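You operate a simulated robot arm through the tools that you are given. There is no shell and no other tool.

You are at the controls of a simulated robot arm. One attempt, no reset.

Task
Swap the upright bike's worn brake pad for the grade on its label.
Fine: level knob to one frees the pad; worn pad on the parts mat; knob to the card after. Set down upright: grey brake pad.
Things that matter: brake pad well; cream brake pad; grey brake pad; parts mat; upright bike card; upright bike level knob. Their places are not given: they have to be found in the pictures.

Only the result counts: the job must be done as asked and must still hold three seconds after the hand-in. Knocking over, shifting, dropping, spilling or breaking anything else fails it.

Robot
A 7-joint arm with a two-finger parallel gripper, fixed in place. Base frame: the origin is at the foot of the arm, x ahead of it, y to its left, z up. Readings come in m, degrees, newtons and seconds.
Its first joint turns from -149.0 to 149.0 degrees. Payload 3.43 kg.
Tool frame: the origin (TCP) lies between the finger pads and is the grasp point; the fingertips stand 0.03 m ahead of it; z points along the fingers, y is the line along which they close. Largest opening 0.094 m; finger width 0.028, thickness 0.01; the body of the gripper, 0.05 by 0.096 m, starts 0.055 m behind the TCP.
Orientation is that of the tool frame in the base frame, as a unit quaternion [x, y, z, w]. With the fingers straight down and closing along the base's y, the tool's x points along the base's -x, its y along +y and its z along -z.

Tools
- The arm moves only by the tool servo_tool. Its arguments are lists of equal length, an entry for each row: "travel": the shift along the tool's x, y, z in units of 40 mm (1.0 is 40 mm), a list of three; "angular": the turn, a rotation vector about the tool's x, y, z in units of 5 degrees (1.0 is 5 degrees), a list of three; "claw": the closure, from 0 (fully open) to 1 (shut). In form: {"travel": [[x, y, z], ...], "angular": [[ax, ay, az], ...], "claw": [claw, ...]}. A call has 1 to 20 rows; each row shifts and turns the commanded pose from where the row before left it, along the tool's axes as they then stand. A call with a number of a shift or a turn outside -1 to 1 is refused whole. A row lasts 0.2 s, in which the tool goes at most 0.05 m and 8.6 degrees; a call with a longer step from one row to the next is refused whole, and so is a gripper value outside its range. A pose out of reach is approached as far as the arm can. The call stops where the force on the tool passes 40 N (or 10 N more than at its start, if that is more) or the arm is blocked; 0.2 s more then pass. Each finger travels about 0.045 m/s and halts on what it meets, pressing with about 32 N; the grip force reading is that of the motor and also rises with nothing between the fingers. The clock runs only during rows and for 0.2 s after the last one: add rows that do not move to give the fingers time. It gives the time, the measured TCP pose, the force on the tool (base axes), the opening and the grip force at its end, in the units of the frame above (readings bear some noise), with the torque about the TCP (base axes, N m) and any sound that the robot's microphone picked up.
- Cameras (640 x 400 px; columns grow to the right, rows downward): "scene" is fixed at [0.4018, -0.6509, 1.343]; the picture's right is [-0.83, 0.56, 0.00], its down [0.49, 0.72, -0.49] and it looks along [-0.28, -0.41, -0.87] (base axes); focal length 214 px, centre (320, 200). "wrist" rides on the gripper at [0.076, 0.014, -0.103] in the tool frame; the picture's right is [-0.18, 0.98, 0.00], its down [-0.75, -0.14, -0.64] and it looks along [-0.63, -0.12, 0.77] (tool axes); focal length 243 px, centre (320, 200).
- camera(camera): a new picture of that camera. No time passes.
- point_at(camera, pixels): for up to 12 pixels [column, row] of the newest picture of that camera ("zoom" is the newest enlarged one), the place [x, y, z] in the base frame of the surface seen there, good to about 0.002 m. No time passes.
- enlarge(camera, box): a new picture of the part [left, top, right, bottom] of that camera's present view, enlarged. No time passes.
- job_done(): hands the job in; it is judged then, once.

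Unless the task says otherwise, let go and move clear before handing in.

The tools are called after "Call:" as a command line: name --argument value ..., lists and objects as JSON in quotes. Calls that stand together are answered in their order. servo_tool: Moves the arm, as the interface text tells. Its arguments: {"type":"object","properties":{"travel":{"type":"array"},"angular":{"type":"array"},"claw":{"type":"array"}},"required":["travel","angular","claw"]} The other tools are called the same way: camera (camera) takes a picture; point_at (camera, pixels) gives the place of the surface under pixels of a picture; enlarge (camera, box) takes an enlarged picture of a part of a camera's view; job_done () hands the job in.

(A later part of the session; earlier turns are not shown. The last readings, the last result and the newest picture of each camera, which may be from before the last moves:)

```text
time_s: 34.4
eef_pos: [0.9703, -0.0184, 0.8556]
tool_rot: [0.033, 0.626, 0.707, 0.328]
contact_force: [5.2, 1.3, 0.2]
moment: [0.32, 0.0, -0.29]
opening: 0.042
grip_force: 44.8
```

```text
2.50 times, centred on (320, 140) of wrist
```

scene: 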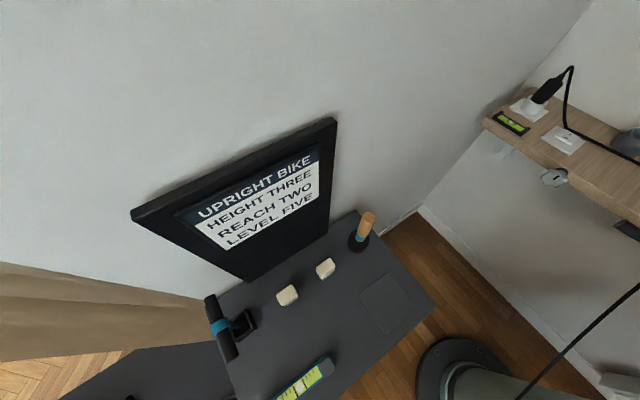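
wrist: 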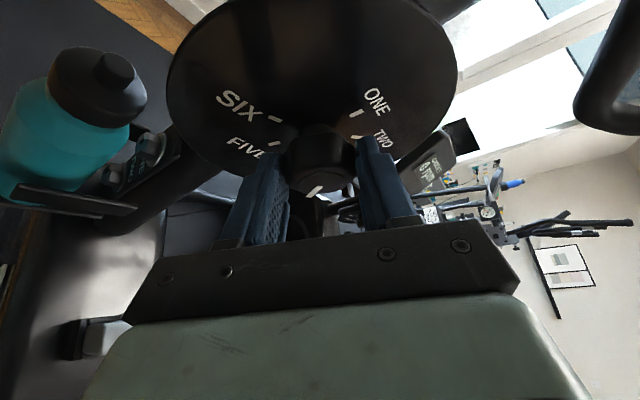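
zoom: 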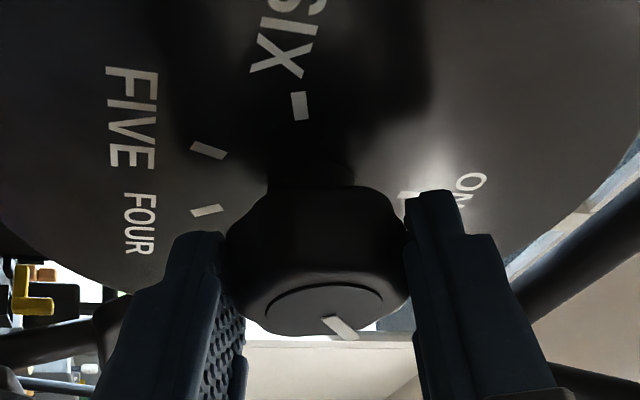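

The knob turned again, pointer toward TWO. I'll repeat: open, swing back, close and turn the last 50° toward ONE.

Call:
servo_tool --travel '[[0, 0, 0], [0, 0, 0], [0, 0, 0], [0, 0, 0], [0, 0.0243, 0], [0, 0.0243, 0], [0, 0.0243, 0], [0, 0.0243, 0], [0, 0.0243, 0], [0, 0.0243, 0], [0, 0.0243, 0], [0, 0.0243, 0], [0, 0.0243, 0], [0, 0.0243, 0]]' --angular '[[0, 0, 0], [0, 0, 0], [0, 0, 0], [0, 0, 0], [0.5, 0, 0.866], [0.5, 0, 0.866], [0.5, 0, 0.866], [0.5, 0, 0.866], [0.5, 0, 0.866], [0.5, 0, 0.866], [0.5, 0, 0.866], [0.5, 0, 0.866], [0.5, 0, 0.866], [0.5, 0, 0.866]]' --claw '[0, 0, 0, 0, 0, 0, 0, 0, 0, 0, 0, 0, 0, 0]'

Call:
enlarge --camera "wrist" --box '[220, 60, 420, 220]'

Call:
point_at --camera "zoom" --pixels '[[408, 136], [408, 196], [205, 150], [205, 211], [340, 300], [375, 300], [360, 300], [365, 290], [320, 300], [300, 300], [268, 320], [380, 290]]'

```text
time_s: 37.4
eef_pos: [0.97, -0.0187, 0.8652]
tool_rot: [0.329, 0.705, 0.627, 0.03]
contact_force: [-0.7, -0.6, 0.5]
moment: [-0.01, -0.02, 0.04]
opening: 0.0939
grip_force: 0.0
```

```text
2.50 times, centred on (320, 140) of wrist
```

zoom: 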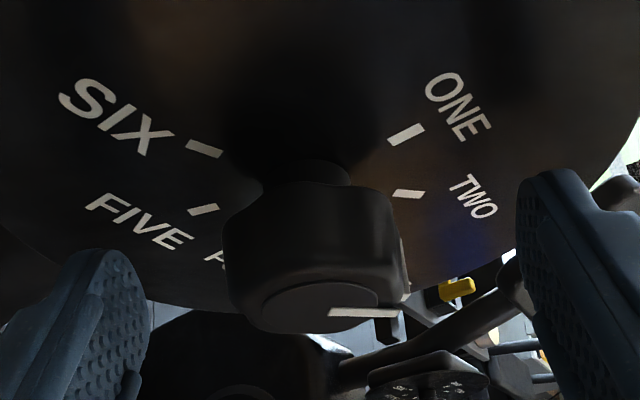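

```text
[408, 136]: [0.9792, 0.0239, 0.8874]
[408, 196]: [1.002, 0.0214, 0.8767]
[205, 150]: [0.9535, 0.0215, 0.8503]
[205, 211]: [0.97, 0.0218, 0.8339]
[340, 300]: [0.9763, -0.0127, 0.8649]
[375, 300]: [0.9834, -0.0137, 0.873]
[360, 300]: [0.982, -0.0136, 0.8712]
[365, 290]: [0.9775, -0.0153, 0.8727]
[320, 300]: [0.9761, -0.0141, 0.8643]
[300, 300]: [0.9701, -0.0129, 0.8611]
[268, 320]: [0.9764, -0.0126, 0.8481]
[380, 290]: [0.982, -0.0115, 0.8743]
```

The pointer line now runs from (330,312) to (395,314) in the enlarged view, about at TWO. I'll measure its angle before the last turn.

Call:
point_at --camera "zoom" --pixels '[[332, 312], [345, 312], [360, 313], [375, 313], [390, 314]]'

Call:
servo_tool --travel '[[0, 0, 0], [0, 0, 0], [0, 0, 0], [0, 0, 0], [0, 0, 0], [0, -0.0243, 0], [0, -0.0243, 0], [0, -0.0243, 0], [0, -0.0243, 0], [0, -0.0243, 0], [0, -0.0243, 0], [0, -0.0243, 0], [0, -0.0243, 0], [0, -0.0243, 0], [0, -0.0243, 0]]' --angular '[[0, 0, 0], [0, 0, 0], [0, 0, 0], [0, 0, 0], [0, 0, 0], [-0.5, 0, -0.866], [-0.5, 0, -0.866], [-0.5, 0, -0.866], [-0.5, 0, -0.866], [-0.5, 0, -0.866], [-0.5, 0, -0.866], [-0.5, 0, -0.866], [-0.5, 0, -0.866], [-0.5, 0, -0.866], [-0.5, 0, -0.866]]' --claw '[1, 1, 1, 1, 1, 1, 1, 1, 1, 1, 1, 1, 1, 1, 1]'

Call:
enlarge --camera "wrist" --box '[220, 60, 420, 220]'

```text
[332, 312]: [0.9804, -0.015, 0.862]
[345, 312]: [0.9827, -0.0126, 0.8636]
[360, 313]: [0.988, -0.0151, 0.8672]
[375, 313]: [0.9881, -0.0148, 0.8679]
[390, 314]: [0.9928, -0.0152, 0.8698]
```

```text
time_s: 40.5
eef_pos: [0.9699, -0.0187, 0.8554]
tool_rot: [0.033, 0.626, 0.707, 0.329]
contact_force: [-0.5, -1.8, -9.5]
moment: [0.29, 0.08, -1.29]
opening: 0.0379
grip_force: 44.6
```

```text
2.50 times, centred on (320, 140) of wrist
```

zoom: 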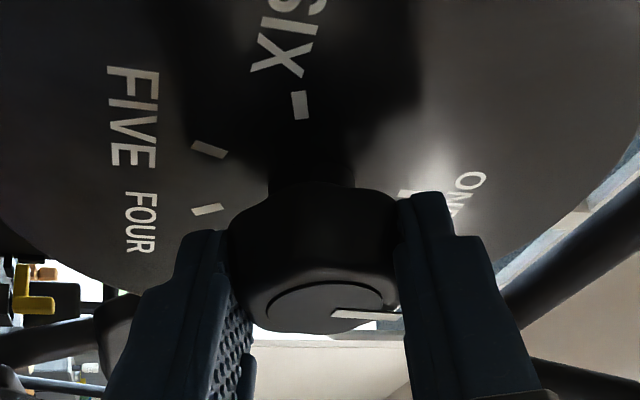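

The knob turned again and should be near ONE. I'll open, swing back, retreat 0.10 m along the approach path and check the pointer.

Call:
servo_tool --travel '[[0, 0, 0], [0, 0, 0], [0, 0, 0], [0, 0, 0], [0, 0.0243, 0], [0, 0.0243, 0], [0, 0.0243, 0], [0, 0.0243, 0], [0, 0.0243, 0], [0, 0.0243, 0], [0, 0.0243, 0], [0, 0.0243, 0], [0, 0.0243, 0], [0, 0.0243, 0], [0, 0, -0.6], [0, 0, -0.6], [0, 0, -0.6], [0, 0, -0.6]]' --angular '[[0, 0, 0], [0, 0, 0], [0, 0, 0], [0, 0, 0], [0.5, 0, 0.866], [0.5, 0, 0.866], [0.5, 0, 0.866], [0.5, 0, 0.866], [0.5, 0, 0.866], [0.5, 0, 0.866], [0.5, 0, 0.866], [0.5, 0, 0.866], [0.5, 0, 0.866], [0.5, 0, 0.866], [0, 0, 0], [0, 0, 0], [0, 0, 0], [0, 0, 0]]' --claw '[0, 0, 0, 0, 0, 0, 0, 0, 0, 0, 0, 0, 0, 0, 0, 0, 0, 0]'

Call:
enlarge --camera "wrist" --box '[240, 20, 400, 140]'

```text
time_s: 44.4
eef_pos: [0.9258, -0.1022, 0.884]
tool_rot: [0.328, 0.705, 0.628, 0.031]
contact_force: [-0.3, 0.0, -0.2]
moment: [-0.01, 0.05, 0.0]
opening: 0.0938
grip_force: 0.1
```

```text
3.33 times, centred on (320, 80) of wrist
```

zoom: 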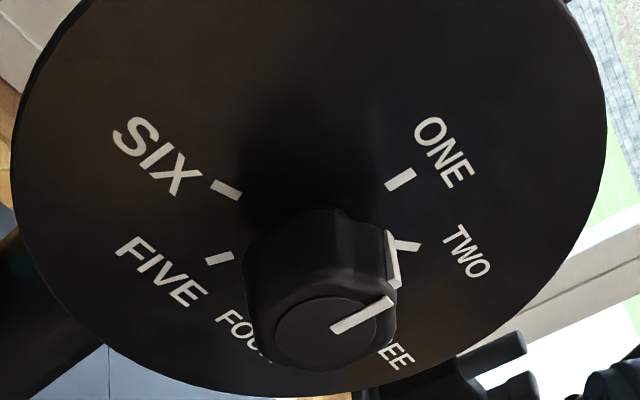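

The pointer line now runs from (335,330) to (392,302) on the front with its side strip at (394,258). I'll measure its angle.

Call:
point_at --camera "zoom" --pixels '[[336, 328], [350, 322], [365, 316], [378, 309], [390, 302], [393, 275], [391, 245], [400, 179], [405, 246], [225, 190], [219, 258], [324, 335]]'

```text
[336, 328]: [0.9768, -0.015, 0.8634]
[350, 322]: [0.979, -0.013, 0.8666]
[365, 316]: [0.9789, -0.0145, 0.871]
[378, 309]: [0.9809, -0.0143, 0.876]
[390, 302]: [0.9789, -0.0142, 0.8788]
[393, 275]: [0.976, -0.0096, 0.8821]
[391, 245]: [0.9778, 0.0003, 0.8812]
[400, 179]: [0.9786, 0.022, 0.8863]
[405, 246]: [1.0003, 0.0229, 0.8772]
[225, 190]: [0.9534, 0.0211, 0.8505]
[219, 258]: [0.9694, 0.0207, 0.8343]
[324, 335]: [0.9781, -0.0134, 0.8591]
```

The pointer measures straight up at x≈0.979, which matches ONE. Next is the worn pad: I'll back off a little and swing the hand to point down (leaning 20° toward the robot, fingers closing along y).

Call:
servo_tool --travel '[[0.29, -0.06, -0.715], [0.29, -0.06, -0.715], [0, 0, 0], [0, 0, 0], [0, 0, 0], [0, 0, 0], [0, 0, 0], [0, 0, 0], [0, 0, 0], [0, 0, 0], [0, 0, 0], [0, 0, 0], [0, 0, 0], [0, 0, 0], [0, 0, 0], [0, 0, 0], [0, 0, 0], [0, 0, 0]]' --angular '[[0, 0, 0], [0, 0, 0], [0.895, -0.147, -0.687], [0.895, -0.147, -0.687], [0.895, -0.147, -0.687], [0.895, -0.147, -0.687], [0.895, -0.147, -0.687], [0.895, -0.147, -0.687], [0.895, -0.147, -0.687], [0.895, -0.147, -0.687], [0.895, -0.147, -0.687], [0.895, -0.147, -0.687], [0.895, -0.147, -0.687], [0.895, -0.147, -0.687], [0.895, -0.147, -0.687], [0.895, -0.147, -0.687], [0.895, -0.147, -0.687], [0.895, -0.147, -0.687]]' --claw '[0, 0, 0, 0, 0, 0, 0, 0, 0, 0, 0, 0, 0, 0, 0, 0, 0, 0]'

Call:
camera --camera "wrist"

```text
time_s: 48.1
eef_pos: [0.8782, -0.1379, 0.9009]
tool_rot: [0.0, 0.985, 0.001, 0.174]
contact_force: [0.7, -0.6, 1.1]
moment: [-0.01, 0.02, 0.01]
opening: 0.0939
grip_force: 0.1
```

```text
taken
```

wrist: 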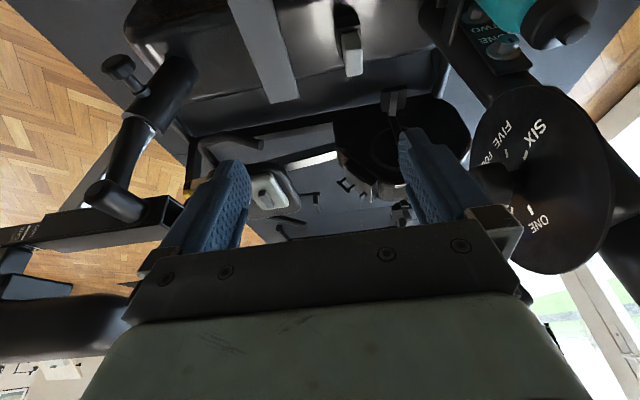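

The hand points down with the planned lean, and the worn pad sits at (352,55). I'll enlarge it and measure its faces.

Call:
enlarge --camera "wrist" --box '[310, 5, 400, 95]'

Call:
enlarge --camera "wrist" --box '[455, 80, 615, 280]'

Call:
point_at --camera "wrist" --pixels '[[352, 35], [352, 55], [346, 55], [360, 55], [354, 72], [347, 72], [362, 70], [345, 40], [358, 38], [344, 20], [352, 20], [340, 60]]'

```text
4.44 times, centred on (355, 50) of wrist
```

zoom: 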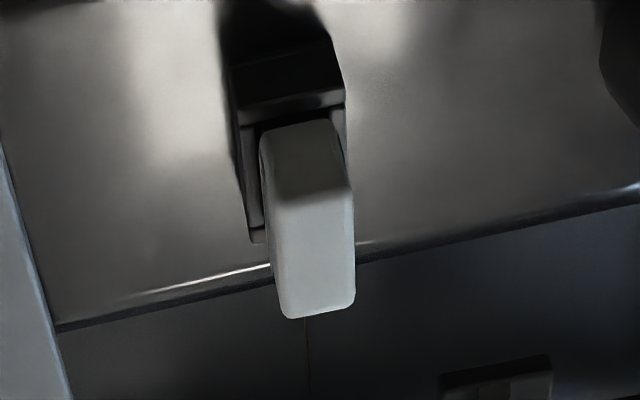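

```text
2.00 times, centred on (535, 180) of wrist
```

zoom: 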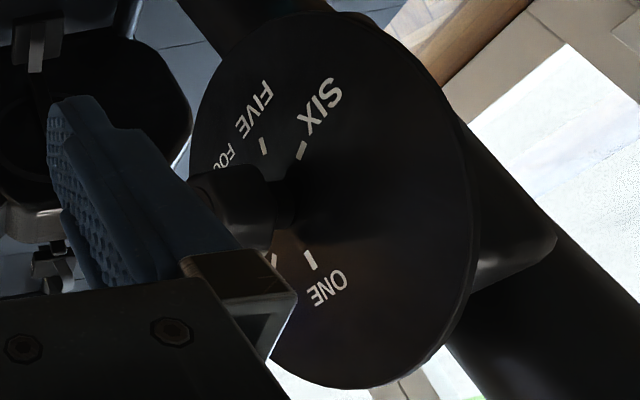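

```text
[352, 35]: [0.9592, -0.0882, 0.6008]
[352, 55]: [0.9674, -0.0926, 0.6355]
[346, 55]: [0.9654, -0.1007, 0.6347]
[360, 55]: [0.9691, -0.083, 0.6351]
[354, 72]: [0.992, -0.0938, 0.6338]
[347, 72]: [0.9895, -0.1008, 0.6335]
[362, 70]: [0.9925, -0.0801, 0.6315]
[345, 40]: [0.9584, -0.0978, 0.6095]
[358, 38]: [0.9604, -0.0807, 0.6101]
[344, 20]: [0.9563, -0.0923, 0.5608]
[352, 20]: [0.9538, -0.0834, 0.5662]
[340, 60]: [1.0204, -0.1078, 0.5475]
```

The pad's top is at z≈0.635 with its near face at x≈0.959. I'll sample its edges more finely.

Call:
enlarge --camera "wrist" --box '[330, 20, 380, 80]'

Call:
point_at --camera "zoom" --pixels '[[265, 260], [340, 250], [300, 255], [275, 330], [350, 320], [285, 385], [345, 380], [315, 390], [255, 180], [335, 170], [225, 200], [240, 110]]'

```text
6.67 times, centred on (355, 50) of wrist
```

zoom: 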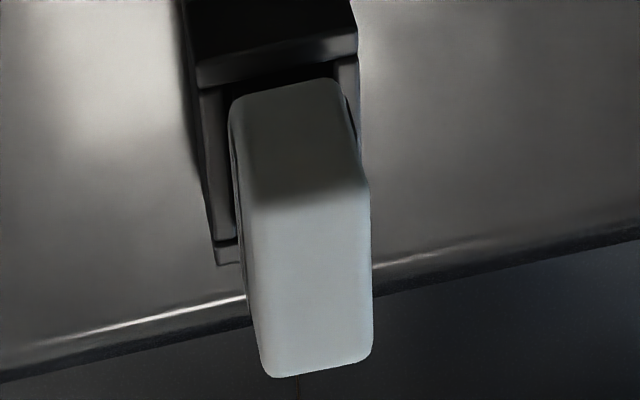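

```text
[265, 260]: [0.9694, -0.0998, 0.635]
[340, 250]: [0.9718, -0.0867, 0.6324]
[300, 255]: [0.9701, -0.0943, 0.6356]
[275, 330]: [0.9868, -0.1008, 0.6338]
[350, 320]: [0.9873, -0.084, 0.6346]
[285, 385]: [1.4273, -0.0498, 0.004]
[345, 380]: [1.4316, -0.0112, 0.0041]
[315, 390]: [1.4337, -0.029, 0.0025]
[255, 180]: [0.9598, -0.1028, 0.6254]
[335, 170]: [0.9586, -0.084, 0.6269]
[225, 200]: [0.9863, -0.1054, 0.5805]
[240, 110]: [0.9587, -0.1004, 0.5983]
```

The worn pad measures about 39 mm (x) by 22 mm (y), centred at (0.978,-0.092), well rim at z≈0.58. I'll move to a pre-grasp point above it along the leaning approach line.

Call:
servo_tool --travel '[[0.022, 0.19, 0.8125], [0.022, 0.19, 0.8125], [0.022, 0.19, 0.8125], [0.022, 0.19, 0.8125], [0.022, 0.19, 0.8125], [0.022, 0.19, 0.8125]]' --angular '[[0, 0, 0], [0, 0, 0], [0, 0, 0], [0, 0, 0], [0, 0, 0], [0, 0, 0]]' --claw '[0, 0, 0, 0, 0, 0]'

Call:
camera --camera "wrist"

```text
time_s: 49.5
eef_pos: [0.9405, -0.0914, 0.7148]
tool_rot: [0.001, 0.985, 0.002, 0.174]
contact_force: [-0.1, 1.2, 0.3]
moment: [-0.01, -0.05, 0.0]
opening: 0.0941
grip_force: 0.0
```

```text
taken
```

wrist: 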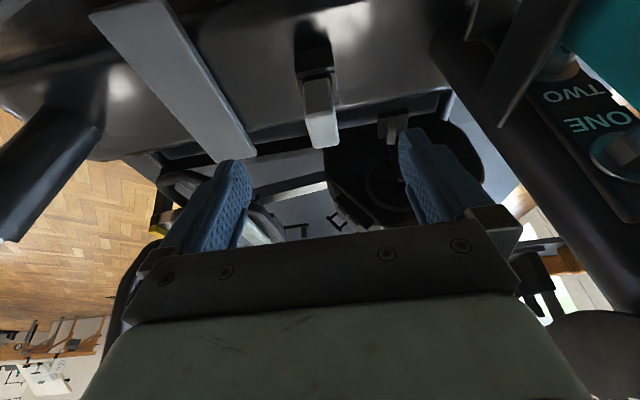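

The pad at (320,105) lies centred between the fingers. I'll re-measure its edges from here before the descent.

Call:
enlarge --camera "wrist" --box '[280, 40, 360, 160]'

Call:
point_at --camera "wrist" --pixels '[[309, 110], [332, 107], [320, 108], [312, 140], [334, 138], [323, 144], [318, 85], [305, 90], [300, 72], [330, 70], [340, 90], [300, 95]]'

```text
3.33 times, centred on (320, 100) of wrist
```

zoom: 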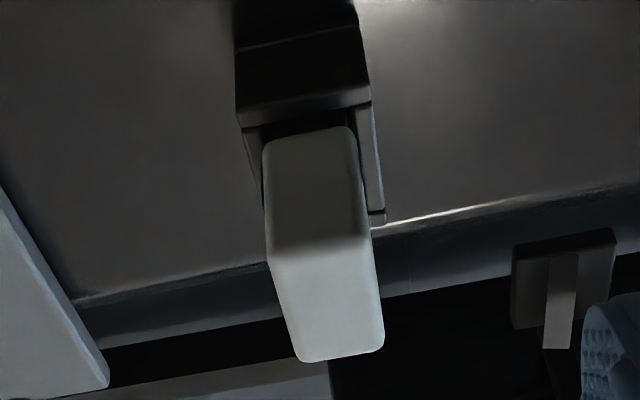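

```text
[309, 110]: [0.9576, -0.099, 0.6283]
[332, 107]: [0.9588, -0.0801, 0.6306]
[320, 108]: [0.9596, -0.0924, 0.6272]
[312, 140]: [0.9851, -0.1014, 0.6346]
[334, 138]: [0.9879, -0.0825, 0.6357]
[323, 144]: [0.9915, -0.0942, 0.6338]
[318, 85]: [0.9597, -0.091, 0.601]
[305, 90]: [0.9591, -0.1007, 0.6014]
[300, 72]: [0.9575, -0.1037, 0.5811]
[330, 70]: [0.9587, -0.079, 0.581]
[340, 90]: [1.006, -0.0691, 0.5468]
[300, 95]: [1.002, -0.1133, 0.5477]
```

Edges agree: centre near (0.978,-0.0918). I'll descend 0.099 m along the fingers, open.

Call:
servo_tool --travel '[[0, 0, 0.617], [0, 0, 0.617], [0, 0, 0.617], [0, 0, 0.617]]' --angular '[[0, 0, 0], [0, 0, 0], [0, 0, 0], [0, 0, 0]]' --claw '[0, 0, 0, 0]'

Call:
camera --camera "wrist"

```text
time_s: 50.5
eef_pos: [0.9735, -0.092, 0.6241]
tool_rot: [0.002, 0.985, 0.001, 0.173]
contact_force: [-0.1, -0.2, -1.4]
moment: [0.02, -0.02, 0.0]
opening: 0.094
grip_force: 0.1
```

```text
taken
```

wrist: 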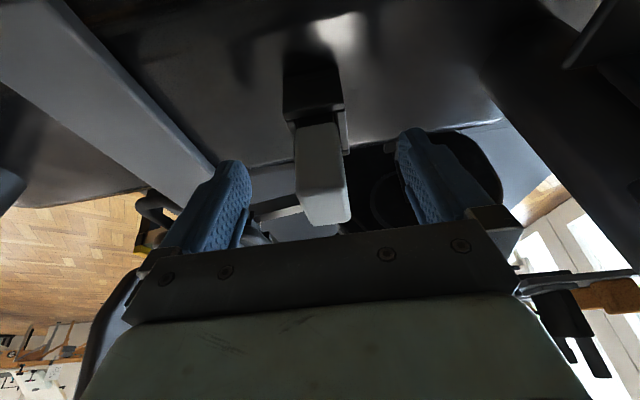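

The pad stands between the open fingers. I'll close on it.

Call:
servo_tool --travel '[[0, 0, 0], [0, 0, 0], [0, 0, 0], [0, 0, 0], [0, 0, 0], [0, 0, 0]]' --angular '[[0, 0, 0], [0, 0, 0], [0, 0, 0], [0, 0, 0], [0, 0, 0], [0, 0, 0]]' --claw '[1, 1, 1, 1, 1, 1]'

Call:
camera --camera "wrist"

```text
time_s: 52.0
eef_pos: [0.9733, -0.0928, 0.6247]
tool_rot: [0.001, 0.985, 0.002, 0.174]
contact_force: [-0.9, 1.1, -0.3]
moment: [0.07, 0.02, 0.02]
opening: 0.0284
grip_force: 31.9
```

```text
taken
```

wrist: 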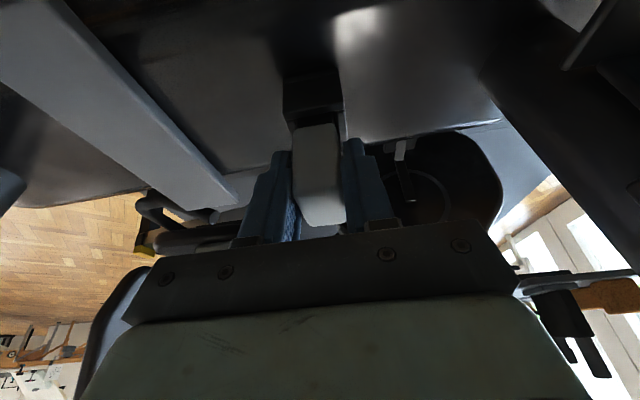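

The pad is held (28.4 mm opening, 32 N grip, no side load). I'll lift straight up in small steps while watching the force.

Call:
servo_tool --travel '[[-0.0855, 0, -0.235], [-0.0855, 0, -0.235]]' --angular '[[0, 0, 0], [0, 0, 0]]' --claw '[1, 1]'

Call:
camera --camera "wrist"

```text
time_s: 52.5
eef_pos: [0.9753, -0.0924, 0.644]
tool_rot: [0.001, 0.985, 0.001, 0.173]
contact_force: [-0.2, 0.8, -0.9]
moment: [-0.03, 0.0, 0.01]
opening: 0.0289
grip_force: 31.7
```

```text
taken
```

wrist: 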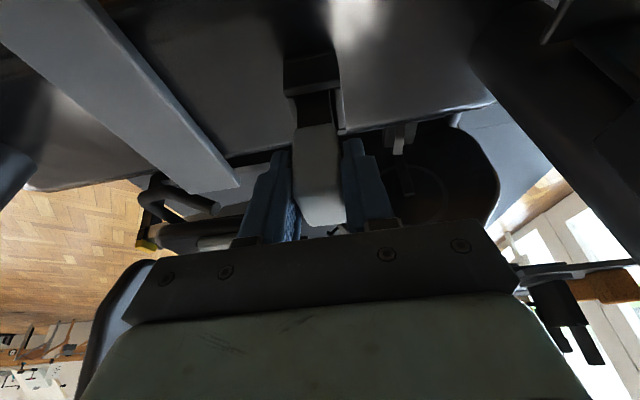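

The pad slides out freely, with its well now exposed. I'll lift 5 cm more and then move along the leaning line away from the dial.

Call:
servo_tool --travel '[[-0.128, 0, -0.3525], [-0.128, 0, -0.3525], [-0.128, 0, -0.3525], [-0.128, 0, -0.3525], [0, 0, -0.6], [0, 0, -0.6], [0, 0, -0.6]]' --angular '[[0, 0, 0], [0, 0, 0], [0, 0, 0], [0, 0, 0], [0, 0, 0], [0, 0, 0], [0, 0, 0]]' --claw '[1, 1, 1, 1, 1, 1, 1]'

Call:
camera --camera "wrist"

```text
time_s: 54.1
eef_pos: [0.9489, -0.0935, 0.7707]
tool_rot: [0.001, 0.985, 0.002, 0.174]
contact_force: [-0.2, -0.5, -0.8]
moment: [-0.01, 0.01, -0.03]
opening: 0.0288
grip_force: 32.5
```

```text
taken
```

wrist: 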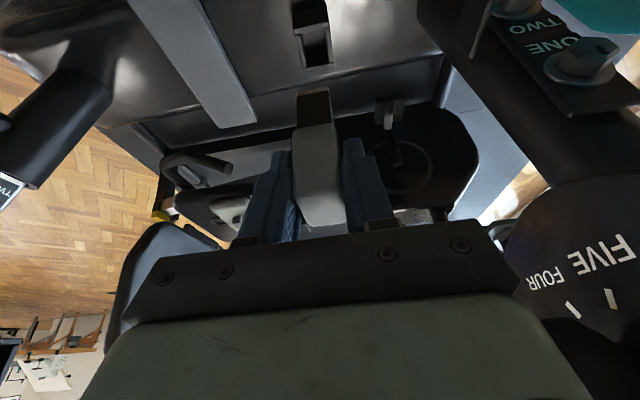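

Pad is free of the well; its dark foot shows at (313,105) and the empty well at (312,45). I'll enlarge both to learn the foot shape and well details.

Call:
enlarge --camera "wrist" --box '[260, 0, 370, 90]'

Call:
point_at --camera "zoom" --pixels '[[265, 255], [330, 240], [300, 200], [310, 280], [250, 280], [360, 260], [265, 165], [350, 150], [290, 250], [300, 120], [280, 300], [345, 275]]'

Call:
enlarge --camera "wrist" --box '[270, 70, 370, 240]'

Call:
point_at --camera "wrist" --pixels '[[303, 92], [322, 90], [313, 92], [300, 118], [330, 115], [315, 122], [308, 110], [315, 150], [298, 180], [340, 180], [320, 215], [305, 130]]'

```text
4.44 times, centred on (315, 45) of wrist
```

zoom: 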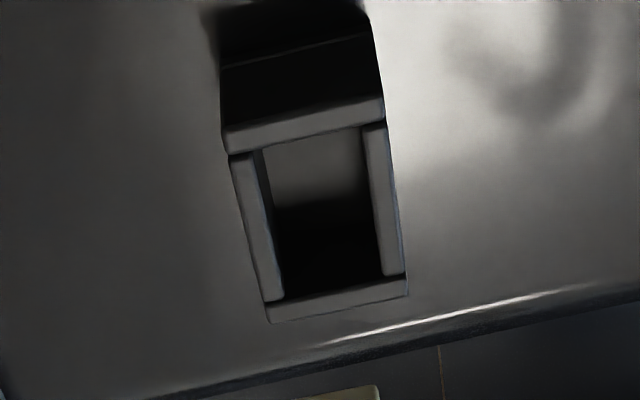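

```text
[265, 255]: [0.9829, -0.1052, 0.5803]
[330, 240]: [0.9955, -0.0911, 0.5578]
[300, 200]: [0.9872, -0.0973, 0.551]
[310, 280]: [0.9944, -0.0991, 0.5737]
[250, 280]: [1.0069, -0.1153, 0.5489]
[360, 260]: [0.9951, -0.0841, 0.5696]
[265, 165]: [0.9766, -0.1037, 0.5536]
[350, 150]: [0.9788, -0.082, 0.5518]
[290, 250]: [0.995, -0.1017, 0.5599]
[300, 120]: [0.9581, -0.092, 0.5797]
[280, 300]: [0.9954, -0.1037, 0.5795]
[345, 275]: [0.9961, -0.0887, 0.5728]
```

```text
2.35 times, centred on (320, 155) of wrist
```

zoom: 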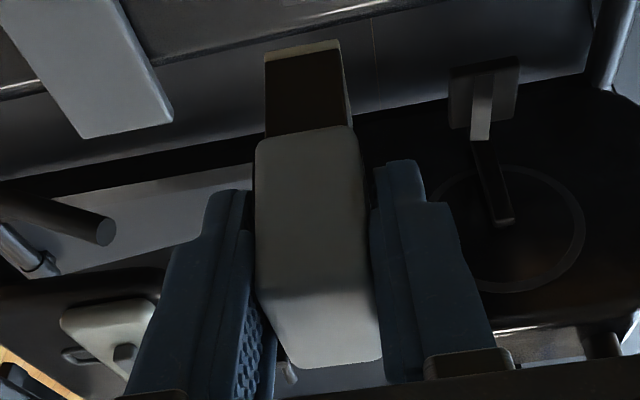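

```text
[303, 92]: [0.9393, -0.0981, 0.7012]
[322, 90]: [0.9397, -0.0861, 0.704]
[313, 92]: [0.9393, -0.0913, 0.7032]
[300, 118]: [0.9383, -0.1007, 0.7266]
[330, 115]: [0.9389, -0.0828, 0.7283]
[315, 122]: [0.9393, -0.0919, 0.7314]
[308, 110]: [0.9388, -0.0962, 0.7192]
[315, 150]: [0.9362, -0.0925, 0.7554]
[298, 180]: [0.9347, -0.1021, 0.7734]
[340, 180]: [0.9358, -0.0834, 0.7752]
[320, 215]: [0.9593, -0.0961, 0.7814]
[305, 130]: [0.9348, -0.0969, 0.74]
```

The worn pad is about 82 mm tall with a narrower dark foot, and the well's floor is at z≈0.551 with rim at 0.58. I'll carry the pad back and up, clear of the bike, before swinging to the parts mat at about (0.229,-0.583).

Call:
servo_tool --travel '[[0.503, -0.083, -0.712], [0.503, -0.083, -0.712], [0.503, -0.083, -0.712], [0.503, -0.083, -0.712], [0.503, -0.083, -0.712], [0.503, -0.083, -0.712], [0.503, -0.083, -0.712], [0.503, -0.083, -0.712]]' --angular '[[0, 0, 0], [0, 0, 0], [0, 0, 0], [0, 0, 0], [0, 0, 0], [0, 0, 0], [0, 0, 0], [0, 0, 0]]' --claw '[1, 1, 1, 1, 1, 1, 1, 1]'

```text
time_s: 56.0
eef_pos: [0.7191, -0.1172, 0.9303]
tool_rot: [0.001, 0.985, 0.001, 0.173]
contact_force: [0.1, 0.1, -1.3]
moment: [0.0, 0.02, 0.01]
opening: 0.0289
grip_force: 31.9
```

Nothing touched. I'll swing around at about 0.7 m radius toward the table, keeping the hand's orientation.

Call:
servo_tool --travel '[[0.282, -0.815, -0.103], [0.282, -0.815, -0.103], [0.282, -0.815, -0.103], [0.282, -0.815, -0.103], [0.282, -0.815, -0.103], [0.47, -0.708, -0.171], [0.47, -0.708, -0.171], [0.47, -0.708, -0.171], [0.47, -0.708, -0.171], [0.47, -0.708, -0.171], [0.47, -0.708, -0.171]]' --angular '[[0, 0, 0], [0, 0, 0], [0, 0, 0], [0, 0, 0], [0, 0, 0], [0, 0, 0], [0, 0, 0], [0, 0, 0], [0, 0, 0], [0, 0, 0], [0, 0, 0]]' --claw '[1, 1, 1, 1, 1, 1, 1, 1, 1, 1, 1]'

Call:
camera --camera "scene"

Call:
camera --camera "wrist"

```text
time_s: 58.4
eef_pos: [0.5402, -0.4521, 0.9291]
tool_rot: [0.0, 0.985, 0.001, 0.174]
contact_force: [-0.1, -0.3, -1.5]
moment: [0.0, 0.0, -0.02]
opening: 0.0284
grip_force: 31.8
```

```text
taken
```

scene: 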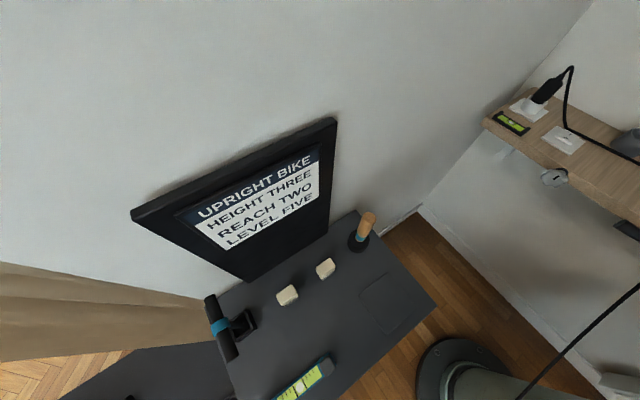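

```text
taken
```

wrist: 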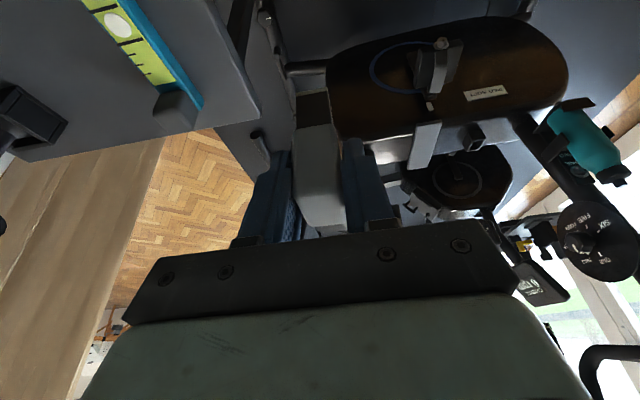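

The way is clear in both pictures; the mat is still ahead. I'll continue the arc toward the mat at the same height.

Call:
servo_tool --travel '[[0.658, -0.54, -0.24], [0.658, -0.54, -0.24], [0.658, -0.54, -0.24], [0.658, -0.54, -0.24], [0.658, -0.54, -0.24], [0.658, -0.2, -0.24], [0.658, -0.2, -0.24], [0.658, -0.2, -0.24], [0.658, -0.2, -0.24]]' --angular '[[0, 0, 0], [0, 0, 0], [0, 0, 0], [0, 0, 0], [0, 0, 0], [0, 0, 0], [0, 0, 0], [0, 0, 0], [0, 0, 0]]' --claw '[1, 1, 1, 1, 1, 1, 1, 1, 1]'

Call:
camera --camera "scene"

Call:
camera --camera "wrist"

```text
time_s: 60.4
eef_pos: [0.2879, -0.592, 0.9313]
tool_rot: [0.001, 0.985, 0.002, 0.174]
contact_force: [0.2, -0.6, -0.7]
moment: [0.0, 0.01, 0.01]
opening: 0.0288
grip_force: 32.0
```

```text
taken
```

scene: 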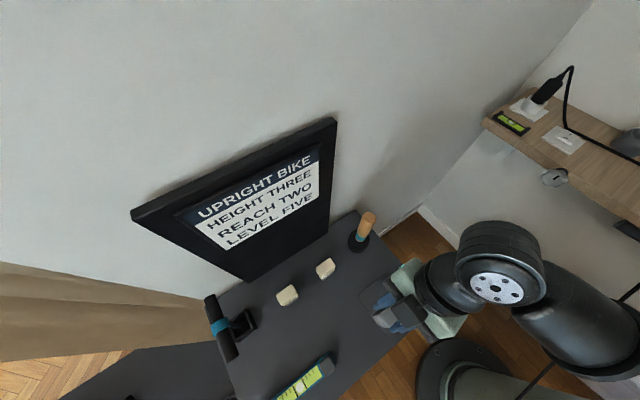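

```text
taken
```

wrist: 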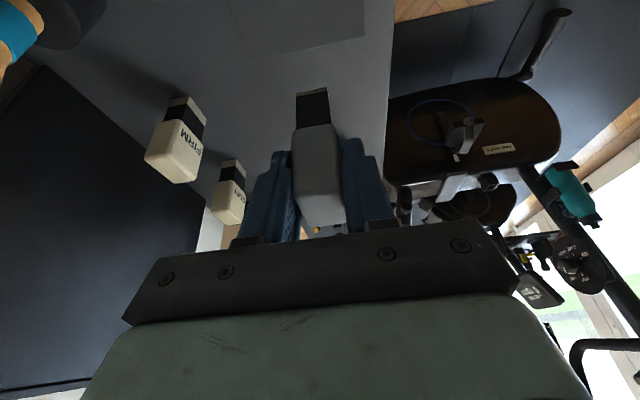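

The arm shows in the scene view above the mat, pad still upright in the fingers; in the wrist view the mat is at the top near (310,25), with FIRM at (180,140) and SOFT at (232,190). I'll measure the mat precisely.

Call:
enlarge --camera "wrist" --box '[220, 0, 400, 110]'

Call:
point_at --camera "zoom" --pixels '[[100, 190], [515, 130], [300, 100], [90, 150], [500, 60], [250, 30], [110, 30], [480, 20], [120, 230], [560, 60]]'

Call:
point_at --camera "scene" --pixels '[[359, 296], [362, 297], [388, 272], [370, 300], [380, 285], [352, 300], [382, 330]]'

```text
3.56 times, centred on (310, 55) of wrist
```

zoom: 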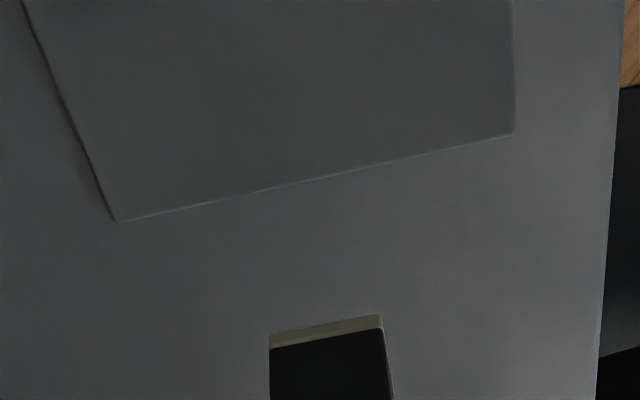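

```text
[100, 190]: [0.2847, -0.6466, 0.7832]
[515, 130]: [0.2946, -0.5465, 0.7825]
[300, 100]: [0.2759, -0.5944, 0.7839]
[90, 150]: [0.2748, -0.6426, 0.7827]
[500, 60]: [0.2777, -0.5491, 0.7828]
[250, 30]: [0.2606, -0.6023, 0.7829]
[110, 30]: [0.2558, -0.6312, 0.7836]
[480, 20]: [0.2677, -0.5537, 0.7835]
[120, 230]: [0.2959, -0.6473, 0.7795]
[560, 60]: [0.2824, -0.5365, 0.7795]
```

```text
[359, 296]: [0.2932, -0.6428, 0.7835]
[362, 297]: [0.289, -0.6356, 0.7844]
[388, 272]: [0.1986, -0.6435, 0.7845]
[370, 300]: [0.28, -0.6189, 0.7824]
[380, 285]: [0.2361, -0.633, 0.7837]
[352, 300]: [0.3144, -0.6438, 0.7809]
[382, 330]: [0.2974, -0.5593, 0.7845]
```

The mat spans about x 0.195-0.295, y -0.646 to -0.546, top z≈0.783. I'll move over (0.255,-0.60) and descend until the pad's foot is about 1 cm above the mat, then look.

Call:
servo_tool --travel '[[0.442, -0.113, -0.16], [0.442, -0.113, -0.16], [0.188, 0, 0.517], [0.188, 0, 0.517], [0.188, 0, 0.517], [0, 0, 0]]' --angular '[[0, 0, 0], [0, 0, 0], [0, 0, 0], [0, 0, 0], [0, 0, 0], [0, 0, 0]]' --claw '[1, 1, 1, 1, 1, 1]'

Call:
camera --camera "wrist"

Call:
enlarge --camera "wrist" --box '[240, 40, 400, 160]'

```text
time_s: 61.8
eef_pos: [0.2479, -0.6017, 0.8639]
tool_rot: [0.001, 0.985, 0.001, 0.173]
contact_force: [0.5, -0.6, 0.4]
moment: [0.02, 0.0, -0.01]
opening: 0.0289
grip_force: 32.0
```

```text
taken
```

wrist: 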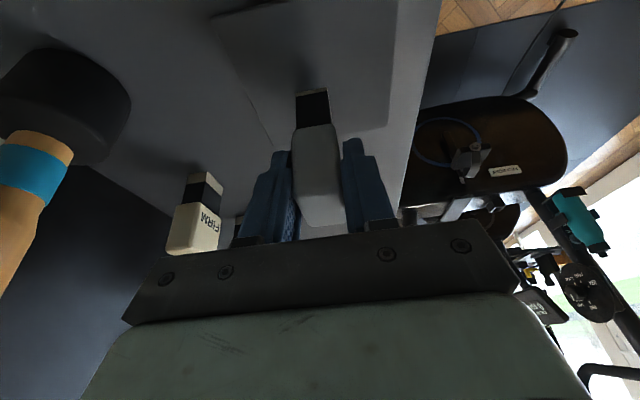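

```text
3.33 times, centred on (320, 100) of wrist
```

zoom: 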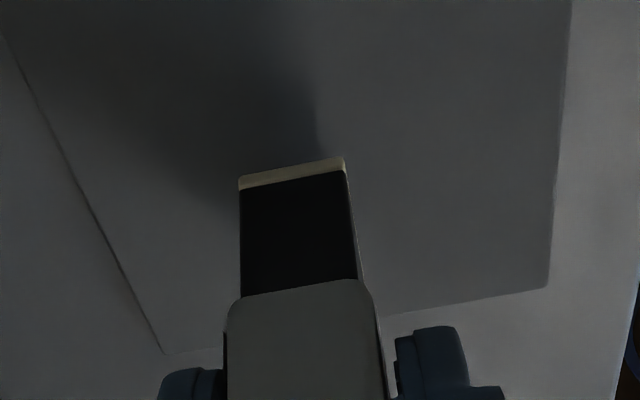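

The foot hovers above the mat, well inside its edges. I'll measure the foot's bottom edge height.

Call:
point_at --camera "zoom" --pixels '[[245, 182], [340, 164], [290, 174], [290, 150], [245, 170], [350, 150], [300, 230], [300, 290]]'

```text
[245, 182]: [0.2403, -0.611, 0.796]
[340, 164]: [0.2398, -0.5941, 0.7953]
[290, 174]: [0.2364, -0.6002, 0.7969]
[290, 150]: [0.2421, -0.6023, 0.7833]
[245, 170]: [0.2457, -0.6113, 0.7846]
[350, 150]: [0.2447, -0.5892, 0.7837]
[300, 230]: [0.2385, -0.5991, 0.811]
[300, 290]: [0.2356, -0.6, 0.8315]
```

The foot is about 9-10 mm above the mat. I'll lower 7 mm, then feel for contact in 1 mm steps.

Call:
servo_tool --travel '[[0.03, 0, 0.082], [0.03, 0, 0.082], [0, 0, 0]]' --angular '[[0, 0, 0], [0, 0, 0], [0, 0, 0]]' --claw '[1, 1, 1]'

Call:
enlarge --camera "wrist" --box '[240, 40, 400, 160]'

```text
time_s: 62.5
eef_pos: [0.2509, -0.5989, 0.8557]
tool_rot: [0.001, 0.985, 0.001, 0.174]
contact_force: [-0.1, 0.2, -1.5]
moment: [0.02, 0.02, -0.01]
opening: 0.0285
grip_force: 32.1
```

```text
3.33 times, centred on (320, 100) of wrist
```

zoom: 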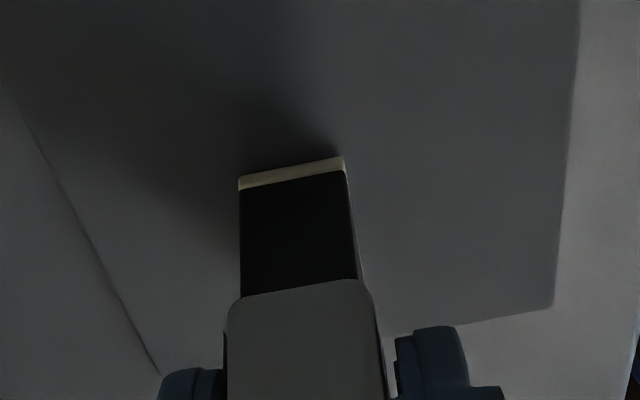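

Call:
servo_tool --travel '[[0.00855, 0, 0.0235], [0, 0, 0]]' --angular '[[0, 0, 0], [0, 0, 0]]' --claw '[1, 1]'

Call:
servo_tool --travel '[[0.00855, 0, 0.0235], [0, 0, 0]]' --angular '[[0, 0, 0], [0, 0, 0]]' --claw '[1, 1]'

```text
time_s: 63.1
eef_pos: [0.2498, -0.5996, 0.8544]
tool_rot: [0.001, 0.985, 0.001, 0.173]
contact_force: [-0.5, -0.5, 3.0]
moment: [-0.08, 0.0, -0.01]
opening: 0.0287
grip_force: 32.2
```

```text
time_s: 63.8
eef_pos: [0.2499, -0.5994, 0.8541]
tool_rot: [0.001, 0.985, 0.001, 0.175]
contact_force: [4.2, 1.0, 10.1]
moment: [0.03, -0.3, 0.04]
opening: 0.0285
grip_force: 31.6
```

The foot is on the mat (upward force rose to 10 N). I'll ease off half a millimetre and open the fingers.

Call:
servo_tool --travel '[[-0.005, 0, -0.0135], [0, 0, 0]]' --angular '[[0, 0, 0], [0, 0, 0]]' --claw '[1, 1]'

Call:
servo_tool --travel '[[0, 0, 0], [0, 0, 0], [0, 0, 0], [0, 0, 0], [0, 0, 0]]' --angular '[[0, 0, 0], [0, 0, 0], [0, 0, 0], [0, 0, 0], [0, 0, 0]]' --claw '[0.6, 0.5, 0.3, 0.1, 0]'

Call:
camera --camera "wrist"

```text
time_s: 64.3
eef_pos: [0.2502, -0.5999, 0.8543]
tool_rot: [0.001, 0.985, 0.001, 0.174]
contact_force: [4.8, -0.6, 4.3]
moment: [-0.07, -0.31, 0.05]
opening: 0.0287
grip_force: 31.7
```

```text
time_s: 65.5
eef_pos: [0.2489, -0.5997, 0.8546]
tool_rot: [0.001, 0.985, 0.002, 0.174]
contact_force: [-0.5, 0.2, -0.3]
moment: [0.0, 0.02, 0.02]
opening: 0.0941
grip_force: 0.2
```

```text
taken
```

wrist: 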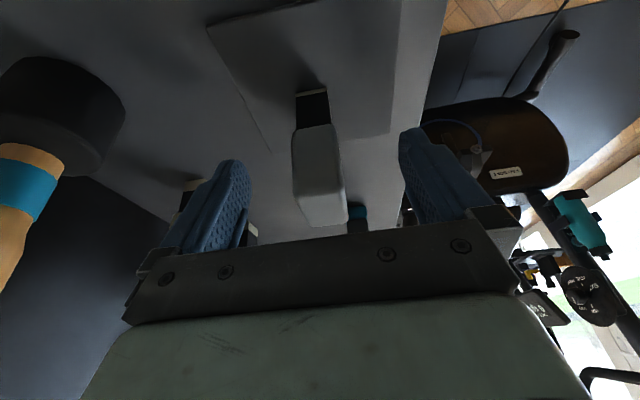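

The worn pad stands upright on the mat with fingers clear. I'll lift straight up and check.

Call:
servo_tool --travel '[[-0.17, 0, -0.47], [-0.17, 0, -0.47], [-0.17, 0, -0.47], [-0.17, 0, -0.47], [-0.17, 0, -0.47]]' --angular '[[0, 0, 0], [0, 0, 0], [0, 0, 0], [0, 0, 0], [0, 0, 0]]' --claw '[0, 0, 0, 0, 0]'

Call:
camera --camera "scene"

Call:
camera --camera "wrist"

```text
time_s: 66.8
eef_pos: [0.2506, -0.6008, 0.9531]
tool_rot: [0.001, 0.985, 0.001, 0.174]
contact_force: [0.4, -0.3, 1.0]
moment: [0.02, -0.01, 0.01]
opening: 0.0939
grip_force: 0.0
```

```text
taken
```

scene: 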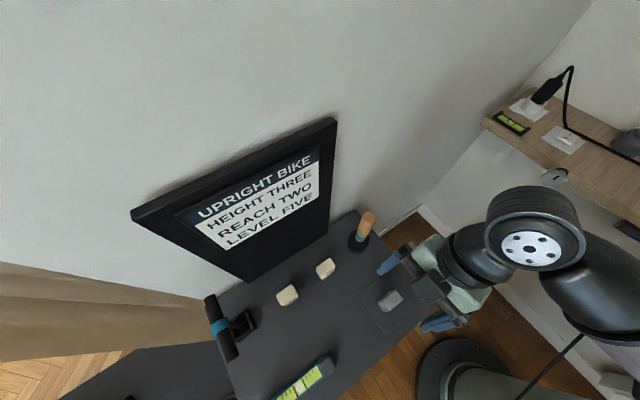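

```text
taken
```

wrist: 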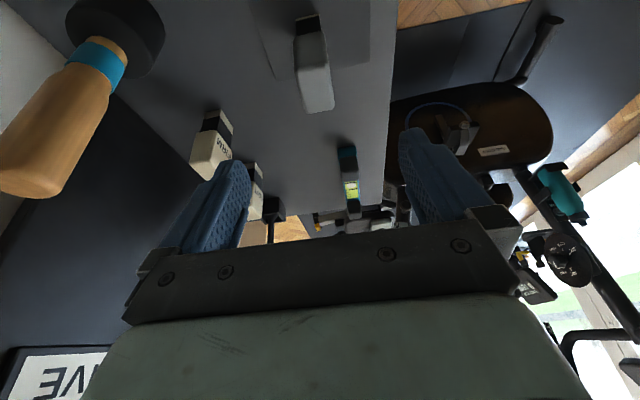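

The worn pad stands upright on the mat in both views. I'll enlarge the scene to inspect it and the cream pads' faces.

Call:
enlarge --camera "scene" --box '[266, 245, 426, 345]'

Call:
enlarge --camera "wrist" --box '[180, 90, 290, 240]'

Call:
enlarge --camera "wrist" --box '[270, 0, 360, 130]'

```text
4.00 times, centred on (346, 295) of scene
```

zoom: 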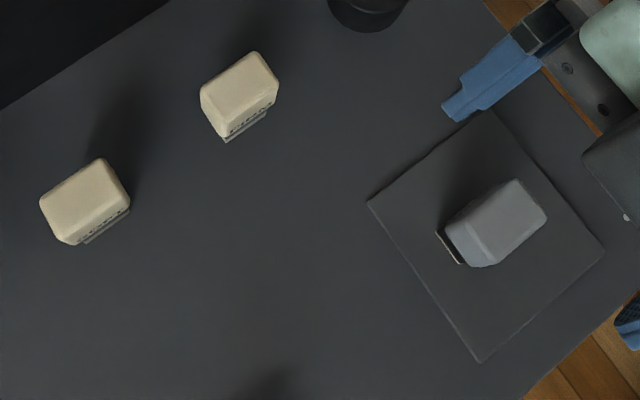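

```text
2.67 times, centred on (235, 165) of wrist
```

zoom: 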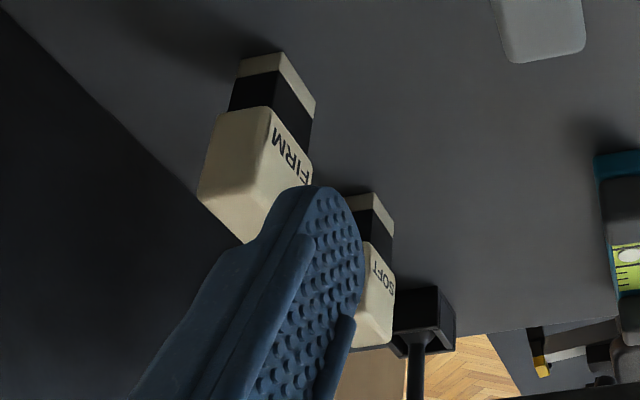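

```text
3.08 times, centred on (315, 65) of wrist
```

zoom: 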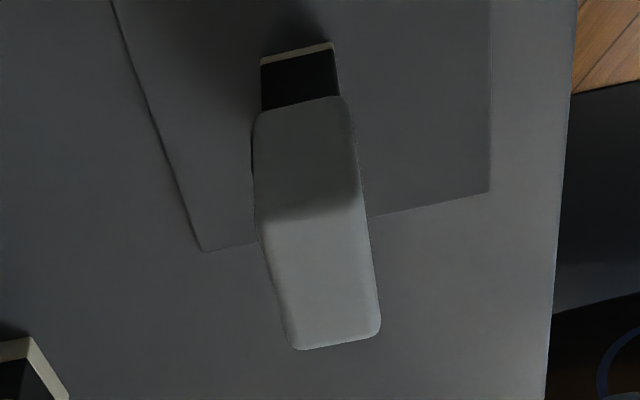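

The worn pad stands well inside the mat; SOFT and FIRM are upright with symmetric feet (dark band, cream strip). I'll move to a standoff near the SOFT pad at (0.428,-0.733) and measure it and the card board behind it.

Call:
servo_tool --travel '[[-0.738, -0.4, 0.018], [-0.738, -0.4, 0.018], [-0.738, -0.4, 0.018], [-0.738, -0.4, 0.018], [-0.738, -0.4, 0.018]]' --angular '[[0, 0, 0], [0, 0, 0], [0, 0, 0], [0, 0, 0], [0, 0, 0]]' --claw '[0.3, 0.3, 0.3, 0.3, 0.3]'

Call:
camera --camera "wrist"

Call:
camera --camera "scene"

```text
time_s: 68.0
eef_pos: [0.3891, -0.6794, 1.0009]
tool_rot: [0.002, 0.985, 0.0, 0.174]
contact_force: [0.0, 0.1, 0.0]
moment: [-0.01, 0.04, 0.01]
opening: 0.066
grip_force: 0.1
```

```text
taken
```

wrist: 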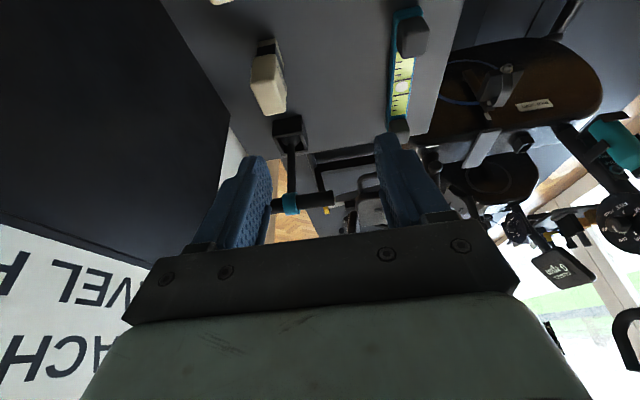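

```text
taken
```

scene: 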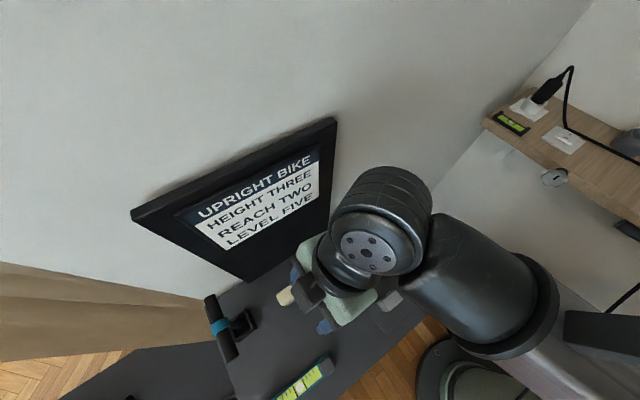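

SOFT stands at wrist (268,78), and the card board fills the left. I'll measure the pad's edges and the board's plane.

Call:
enlarge --camera "wrist" --box '[220, 20, 320, 130]'

Call:
point_at --camera "wrist" --pixels '[[200, 110], [150, 150], [220, 130], [100, 200], [50, 250], [230, 120], [290, 125], [310, 200], [285, 205], [330, 198], [265, 195], [180, 40]]'

```text
3.64 times, centred on (270, 75) of wrist
```

zoom: 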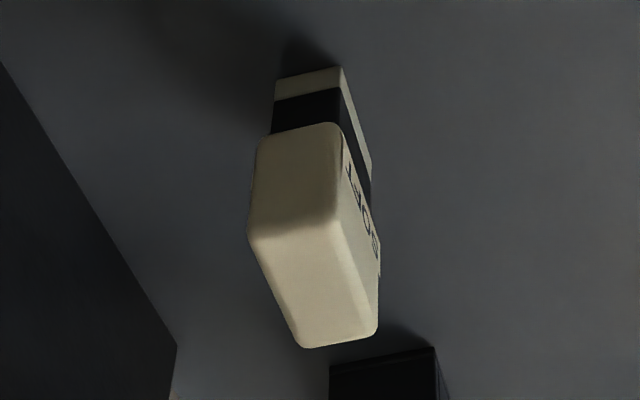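

```text
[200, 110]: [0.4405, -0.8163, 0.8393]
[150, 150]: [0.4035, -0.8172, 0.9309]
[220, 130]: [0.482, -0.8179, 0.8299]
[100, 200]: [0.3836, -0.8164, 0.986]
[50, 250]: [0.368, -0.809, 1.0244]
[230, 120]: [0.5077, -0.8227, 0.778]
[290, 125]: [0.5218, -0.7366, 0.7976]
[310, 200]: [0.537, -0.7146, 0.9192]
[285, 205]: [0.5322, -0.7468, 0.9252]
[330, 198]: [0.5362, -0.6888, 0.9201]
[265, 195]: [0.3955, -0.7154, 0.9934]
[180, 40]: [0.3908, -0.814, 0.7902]
```

The board stands vertically at y≈-0.817, leaving about 8 cm behind the pad. I'll sample the SOFT pad's top corners.

Call:
enlarge --camera "wrist" --box '[240, 20, 300, 120]'

Call:
point_at --camera "wrist" --pixels '[[253, 85], [262, 86], [272, 82], [262, 110], [280, 108], [271, 112], [258, 97], [276, 92], [260, 65], [255, 66], [268, 98], [278, 100]]'

```text
4.00 times, centred on (270, 70) of wrist
```

zoom: 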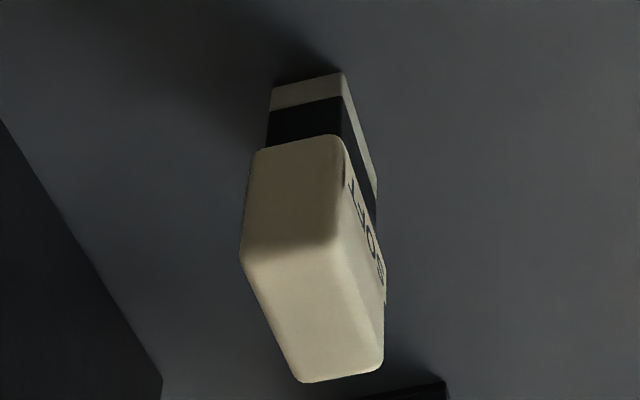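

```text
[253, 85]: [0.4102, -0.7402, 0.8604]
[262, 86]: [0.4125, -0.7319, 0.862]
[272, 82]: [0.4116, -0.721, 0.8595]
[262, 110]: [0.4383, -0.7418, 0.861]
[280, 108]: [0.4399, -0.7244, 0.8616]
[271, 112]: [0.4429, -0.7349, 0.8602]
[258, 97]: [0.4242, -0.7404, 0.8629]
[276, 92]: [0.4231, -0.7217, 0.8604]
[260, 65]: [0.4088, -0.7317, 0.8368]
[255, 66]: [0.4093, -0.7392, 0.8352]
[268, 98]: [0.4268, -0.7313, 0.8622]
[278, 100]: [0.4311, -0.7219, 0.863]
```

SOFT is aligned with the base axes, centred near (0.428,-0.731), top z≈0.862. I'll shift to the standoff above it with fingers partly open, and check the clearance to the board in the scene view.

Call:
servo_tool --travel '[[0.235, -0.645, 0.61], [0.235, -0.645, 0.61], [0, 0, 0]]' --angular '[[0, 0, 0], [0, 0, 0], [0, 0, 0]]' --claw '[0.3, 0.3, 0.3]'

Call:
camera --camera "wrist"

Call:
camera --camera "scene"

```text
time_s: 68.8
eef_pos: [0.3883, -0.7315, 0.9491]
tool_rot: [0.001, 0.985, 0.001, 0.174]
contact_force: [0.8, 0.3, 0.5]
moment: [0.02, 0.01, 0.01]
opening: 0.066
grip_force: 0.0
```

```text
taken
```

wrist: 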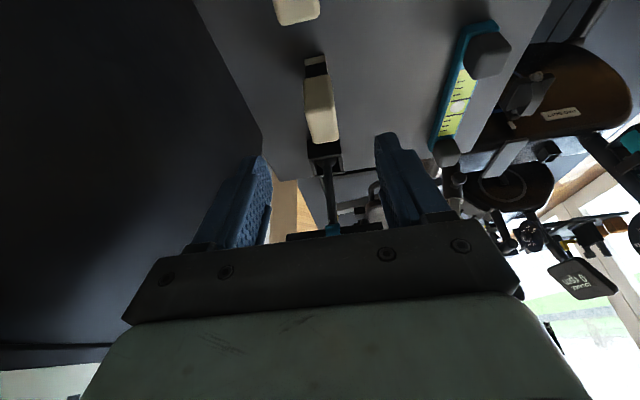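

```text
taken
```

scene: 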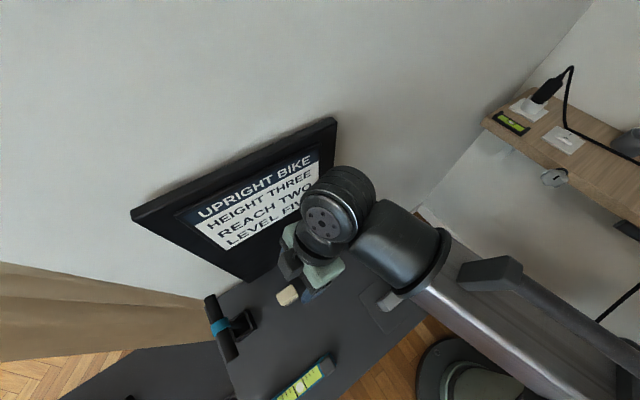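

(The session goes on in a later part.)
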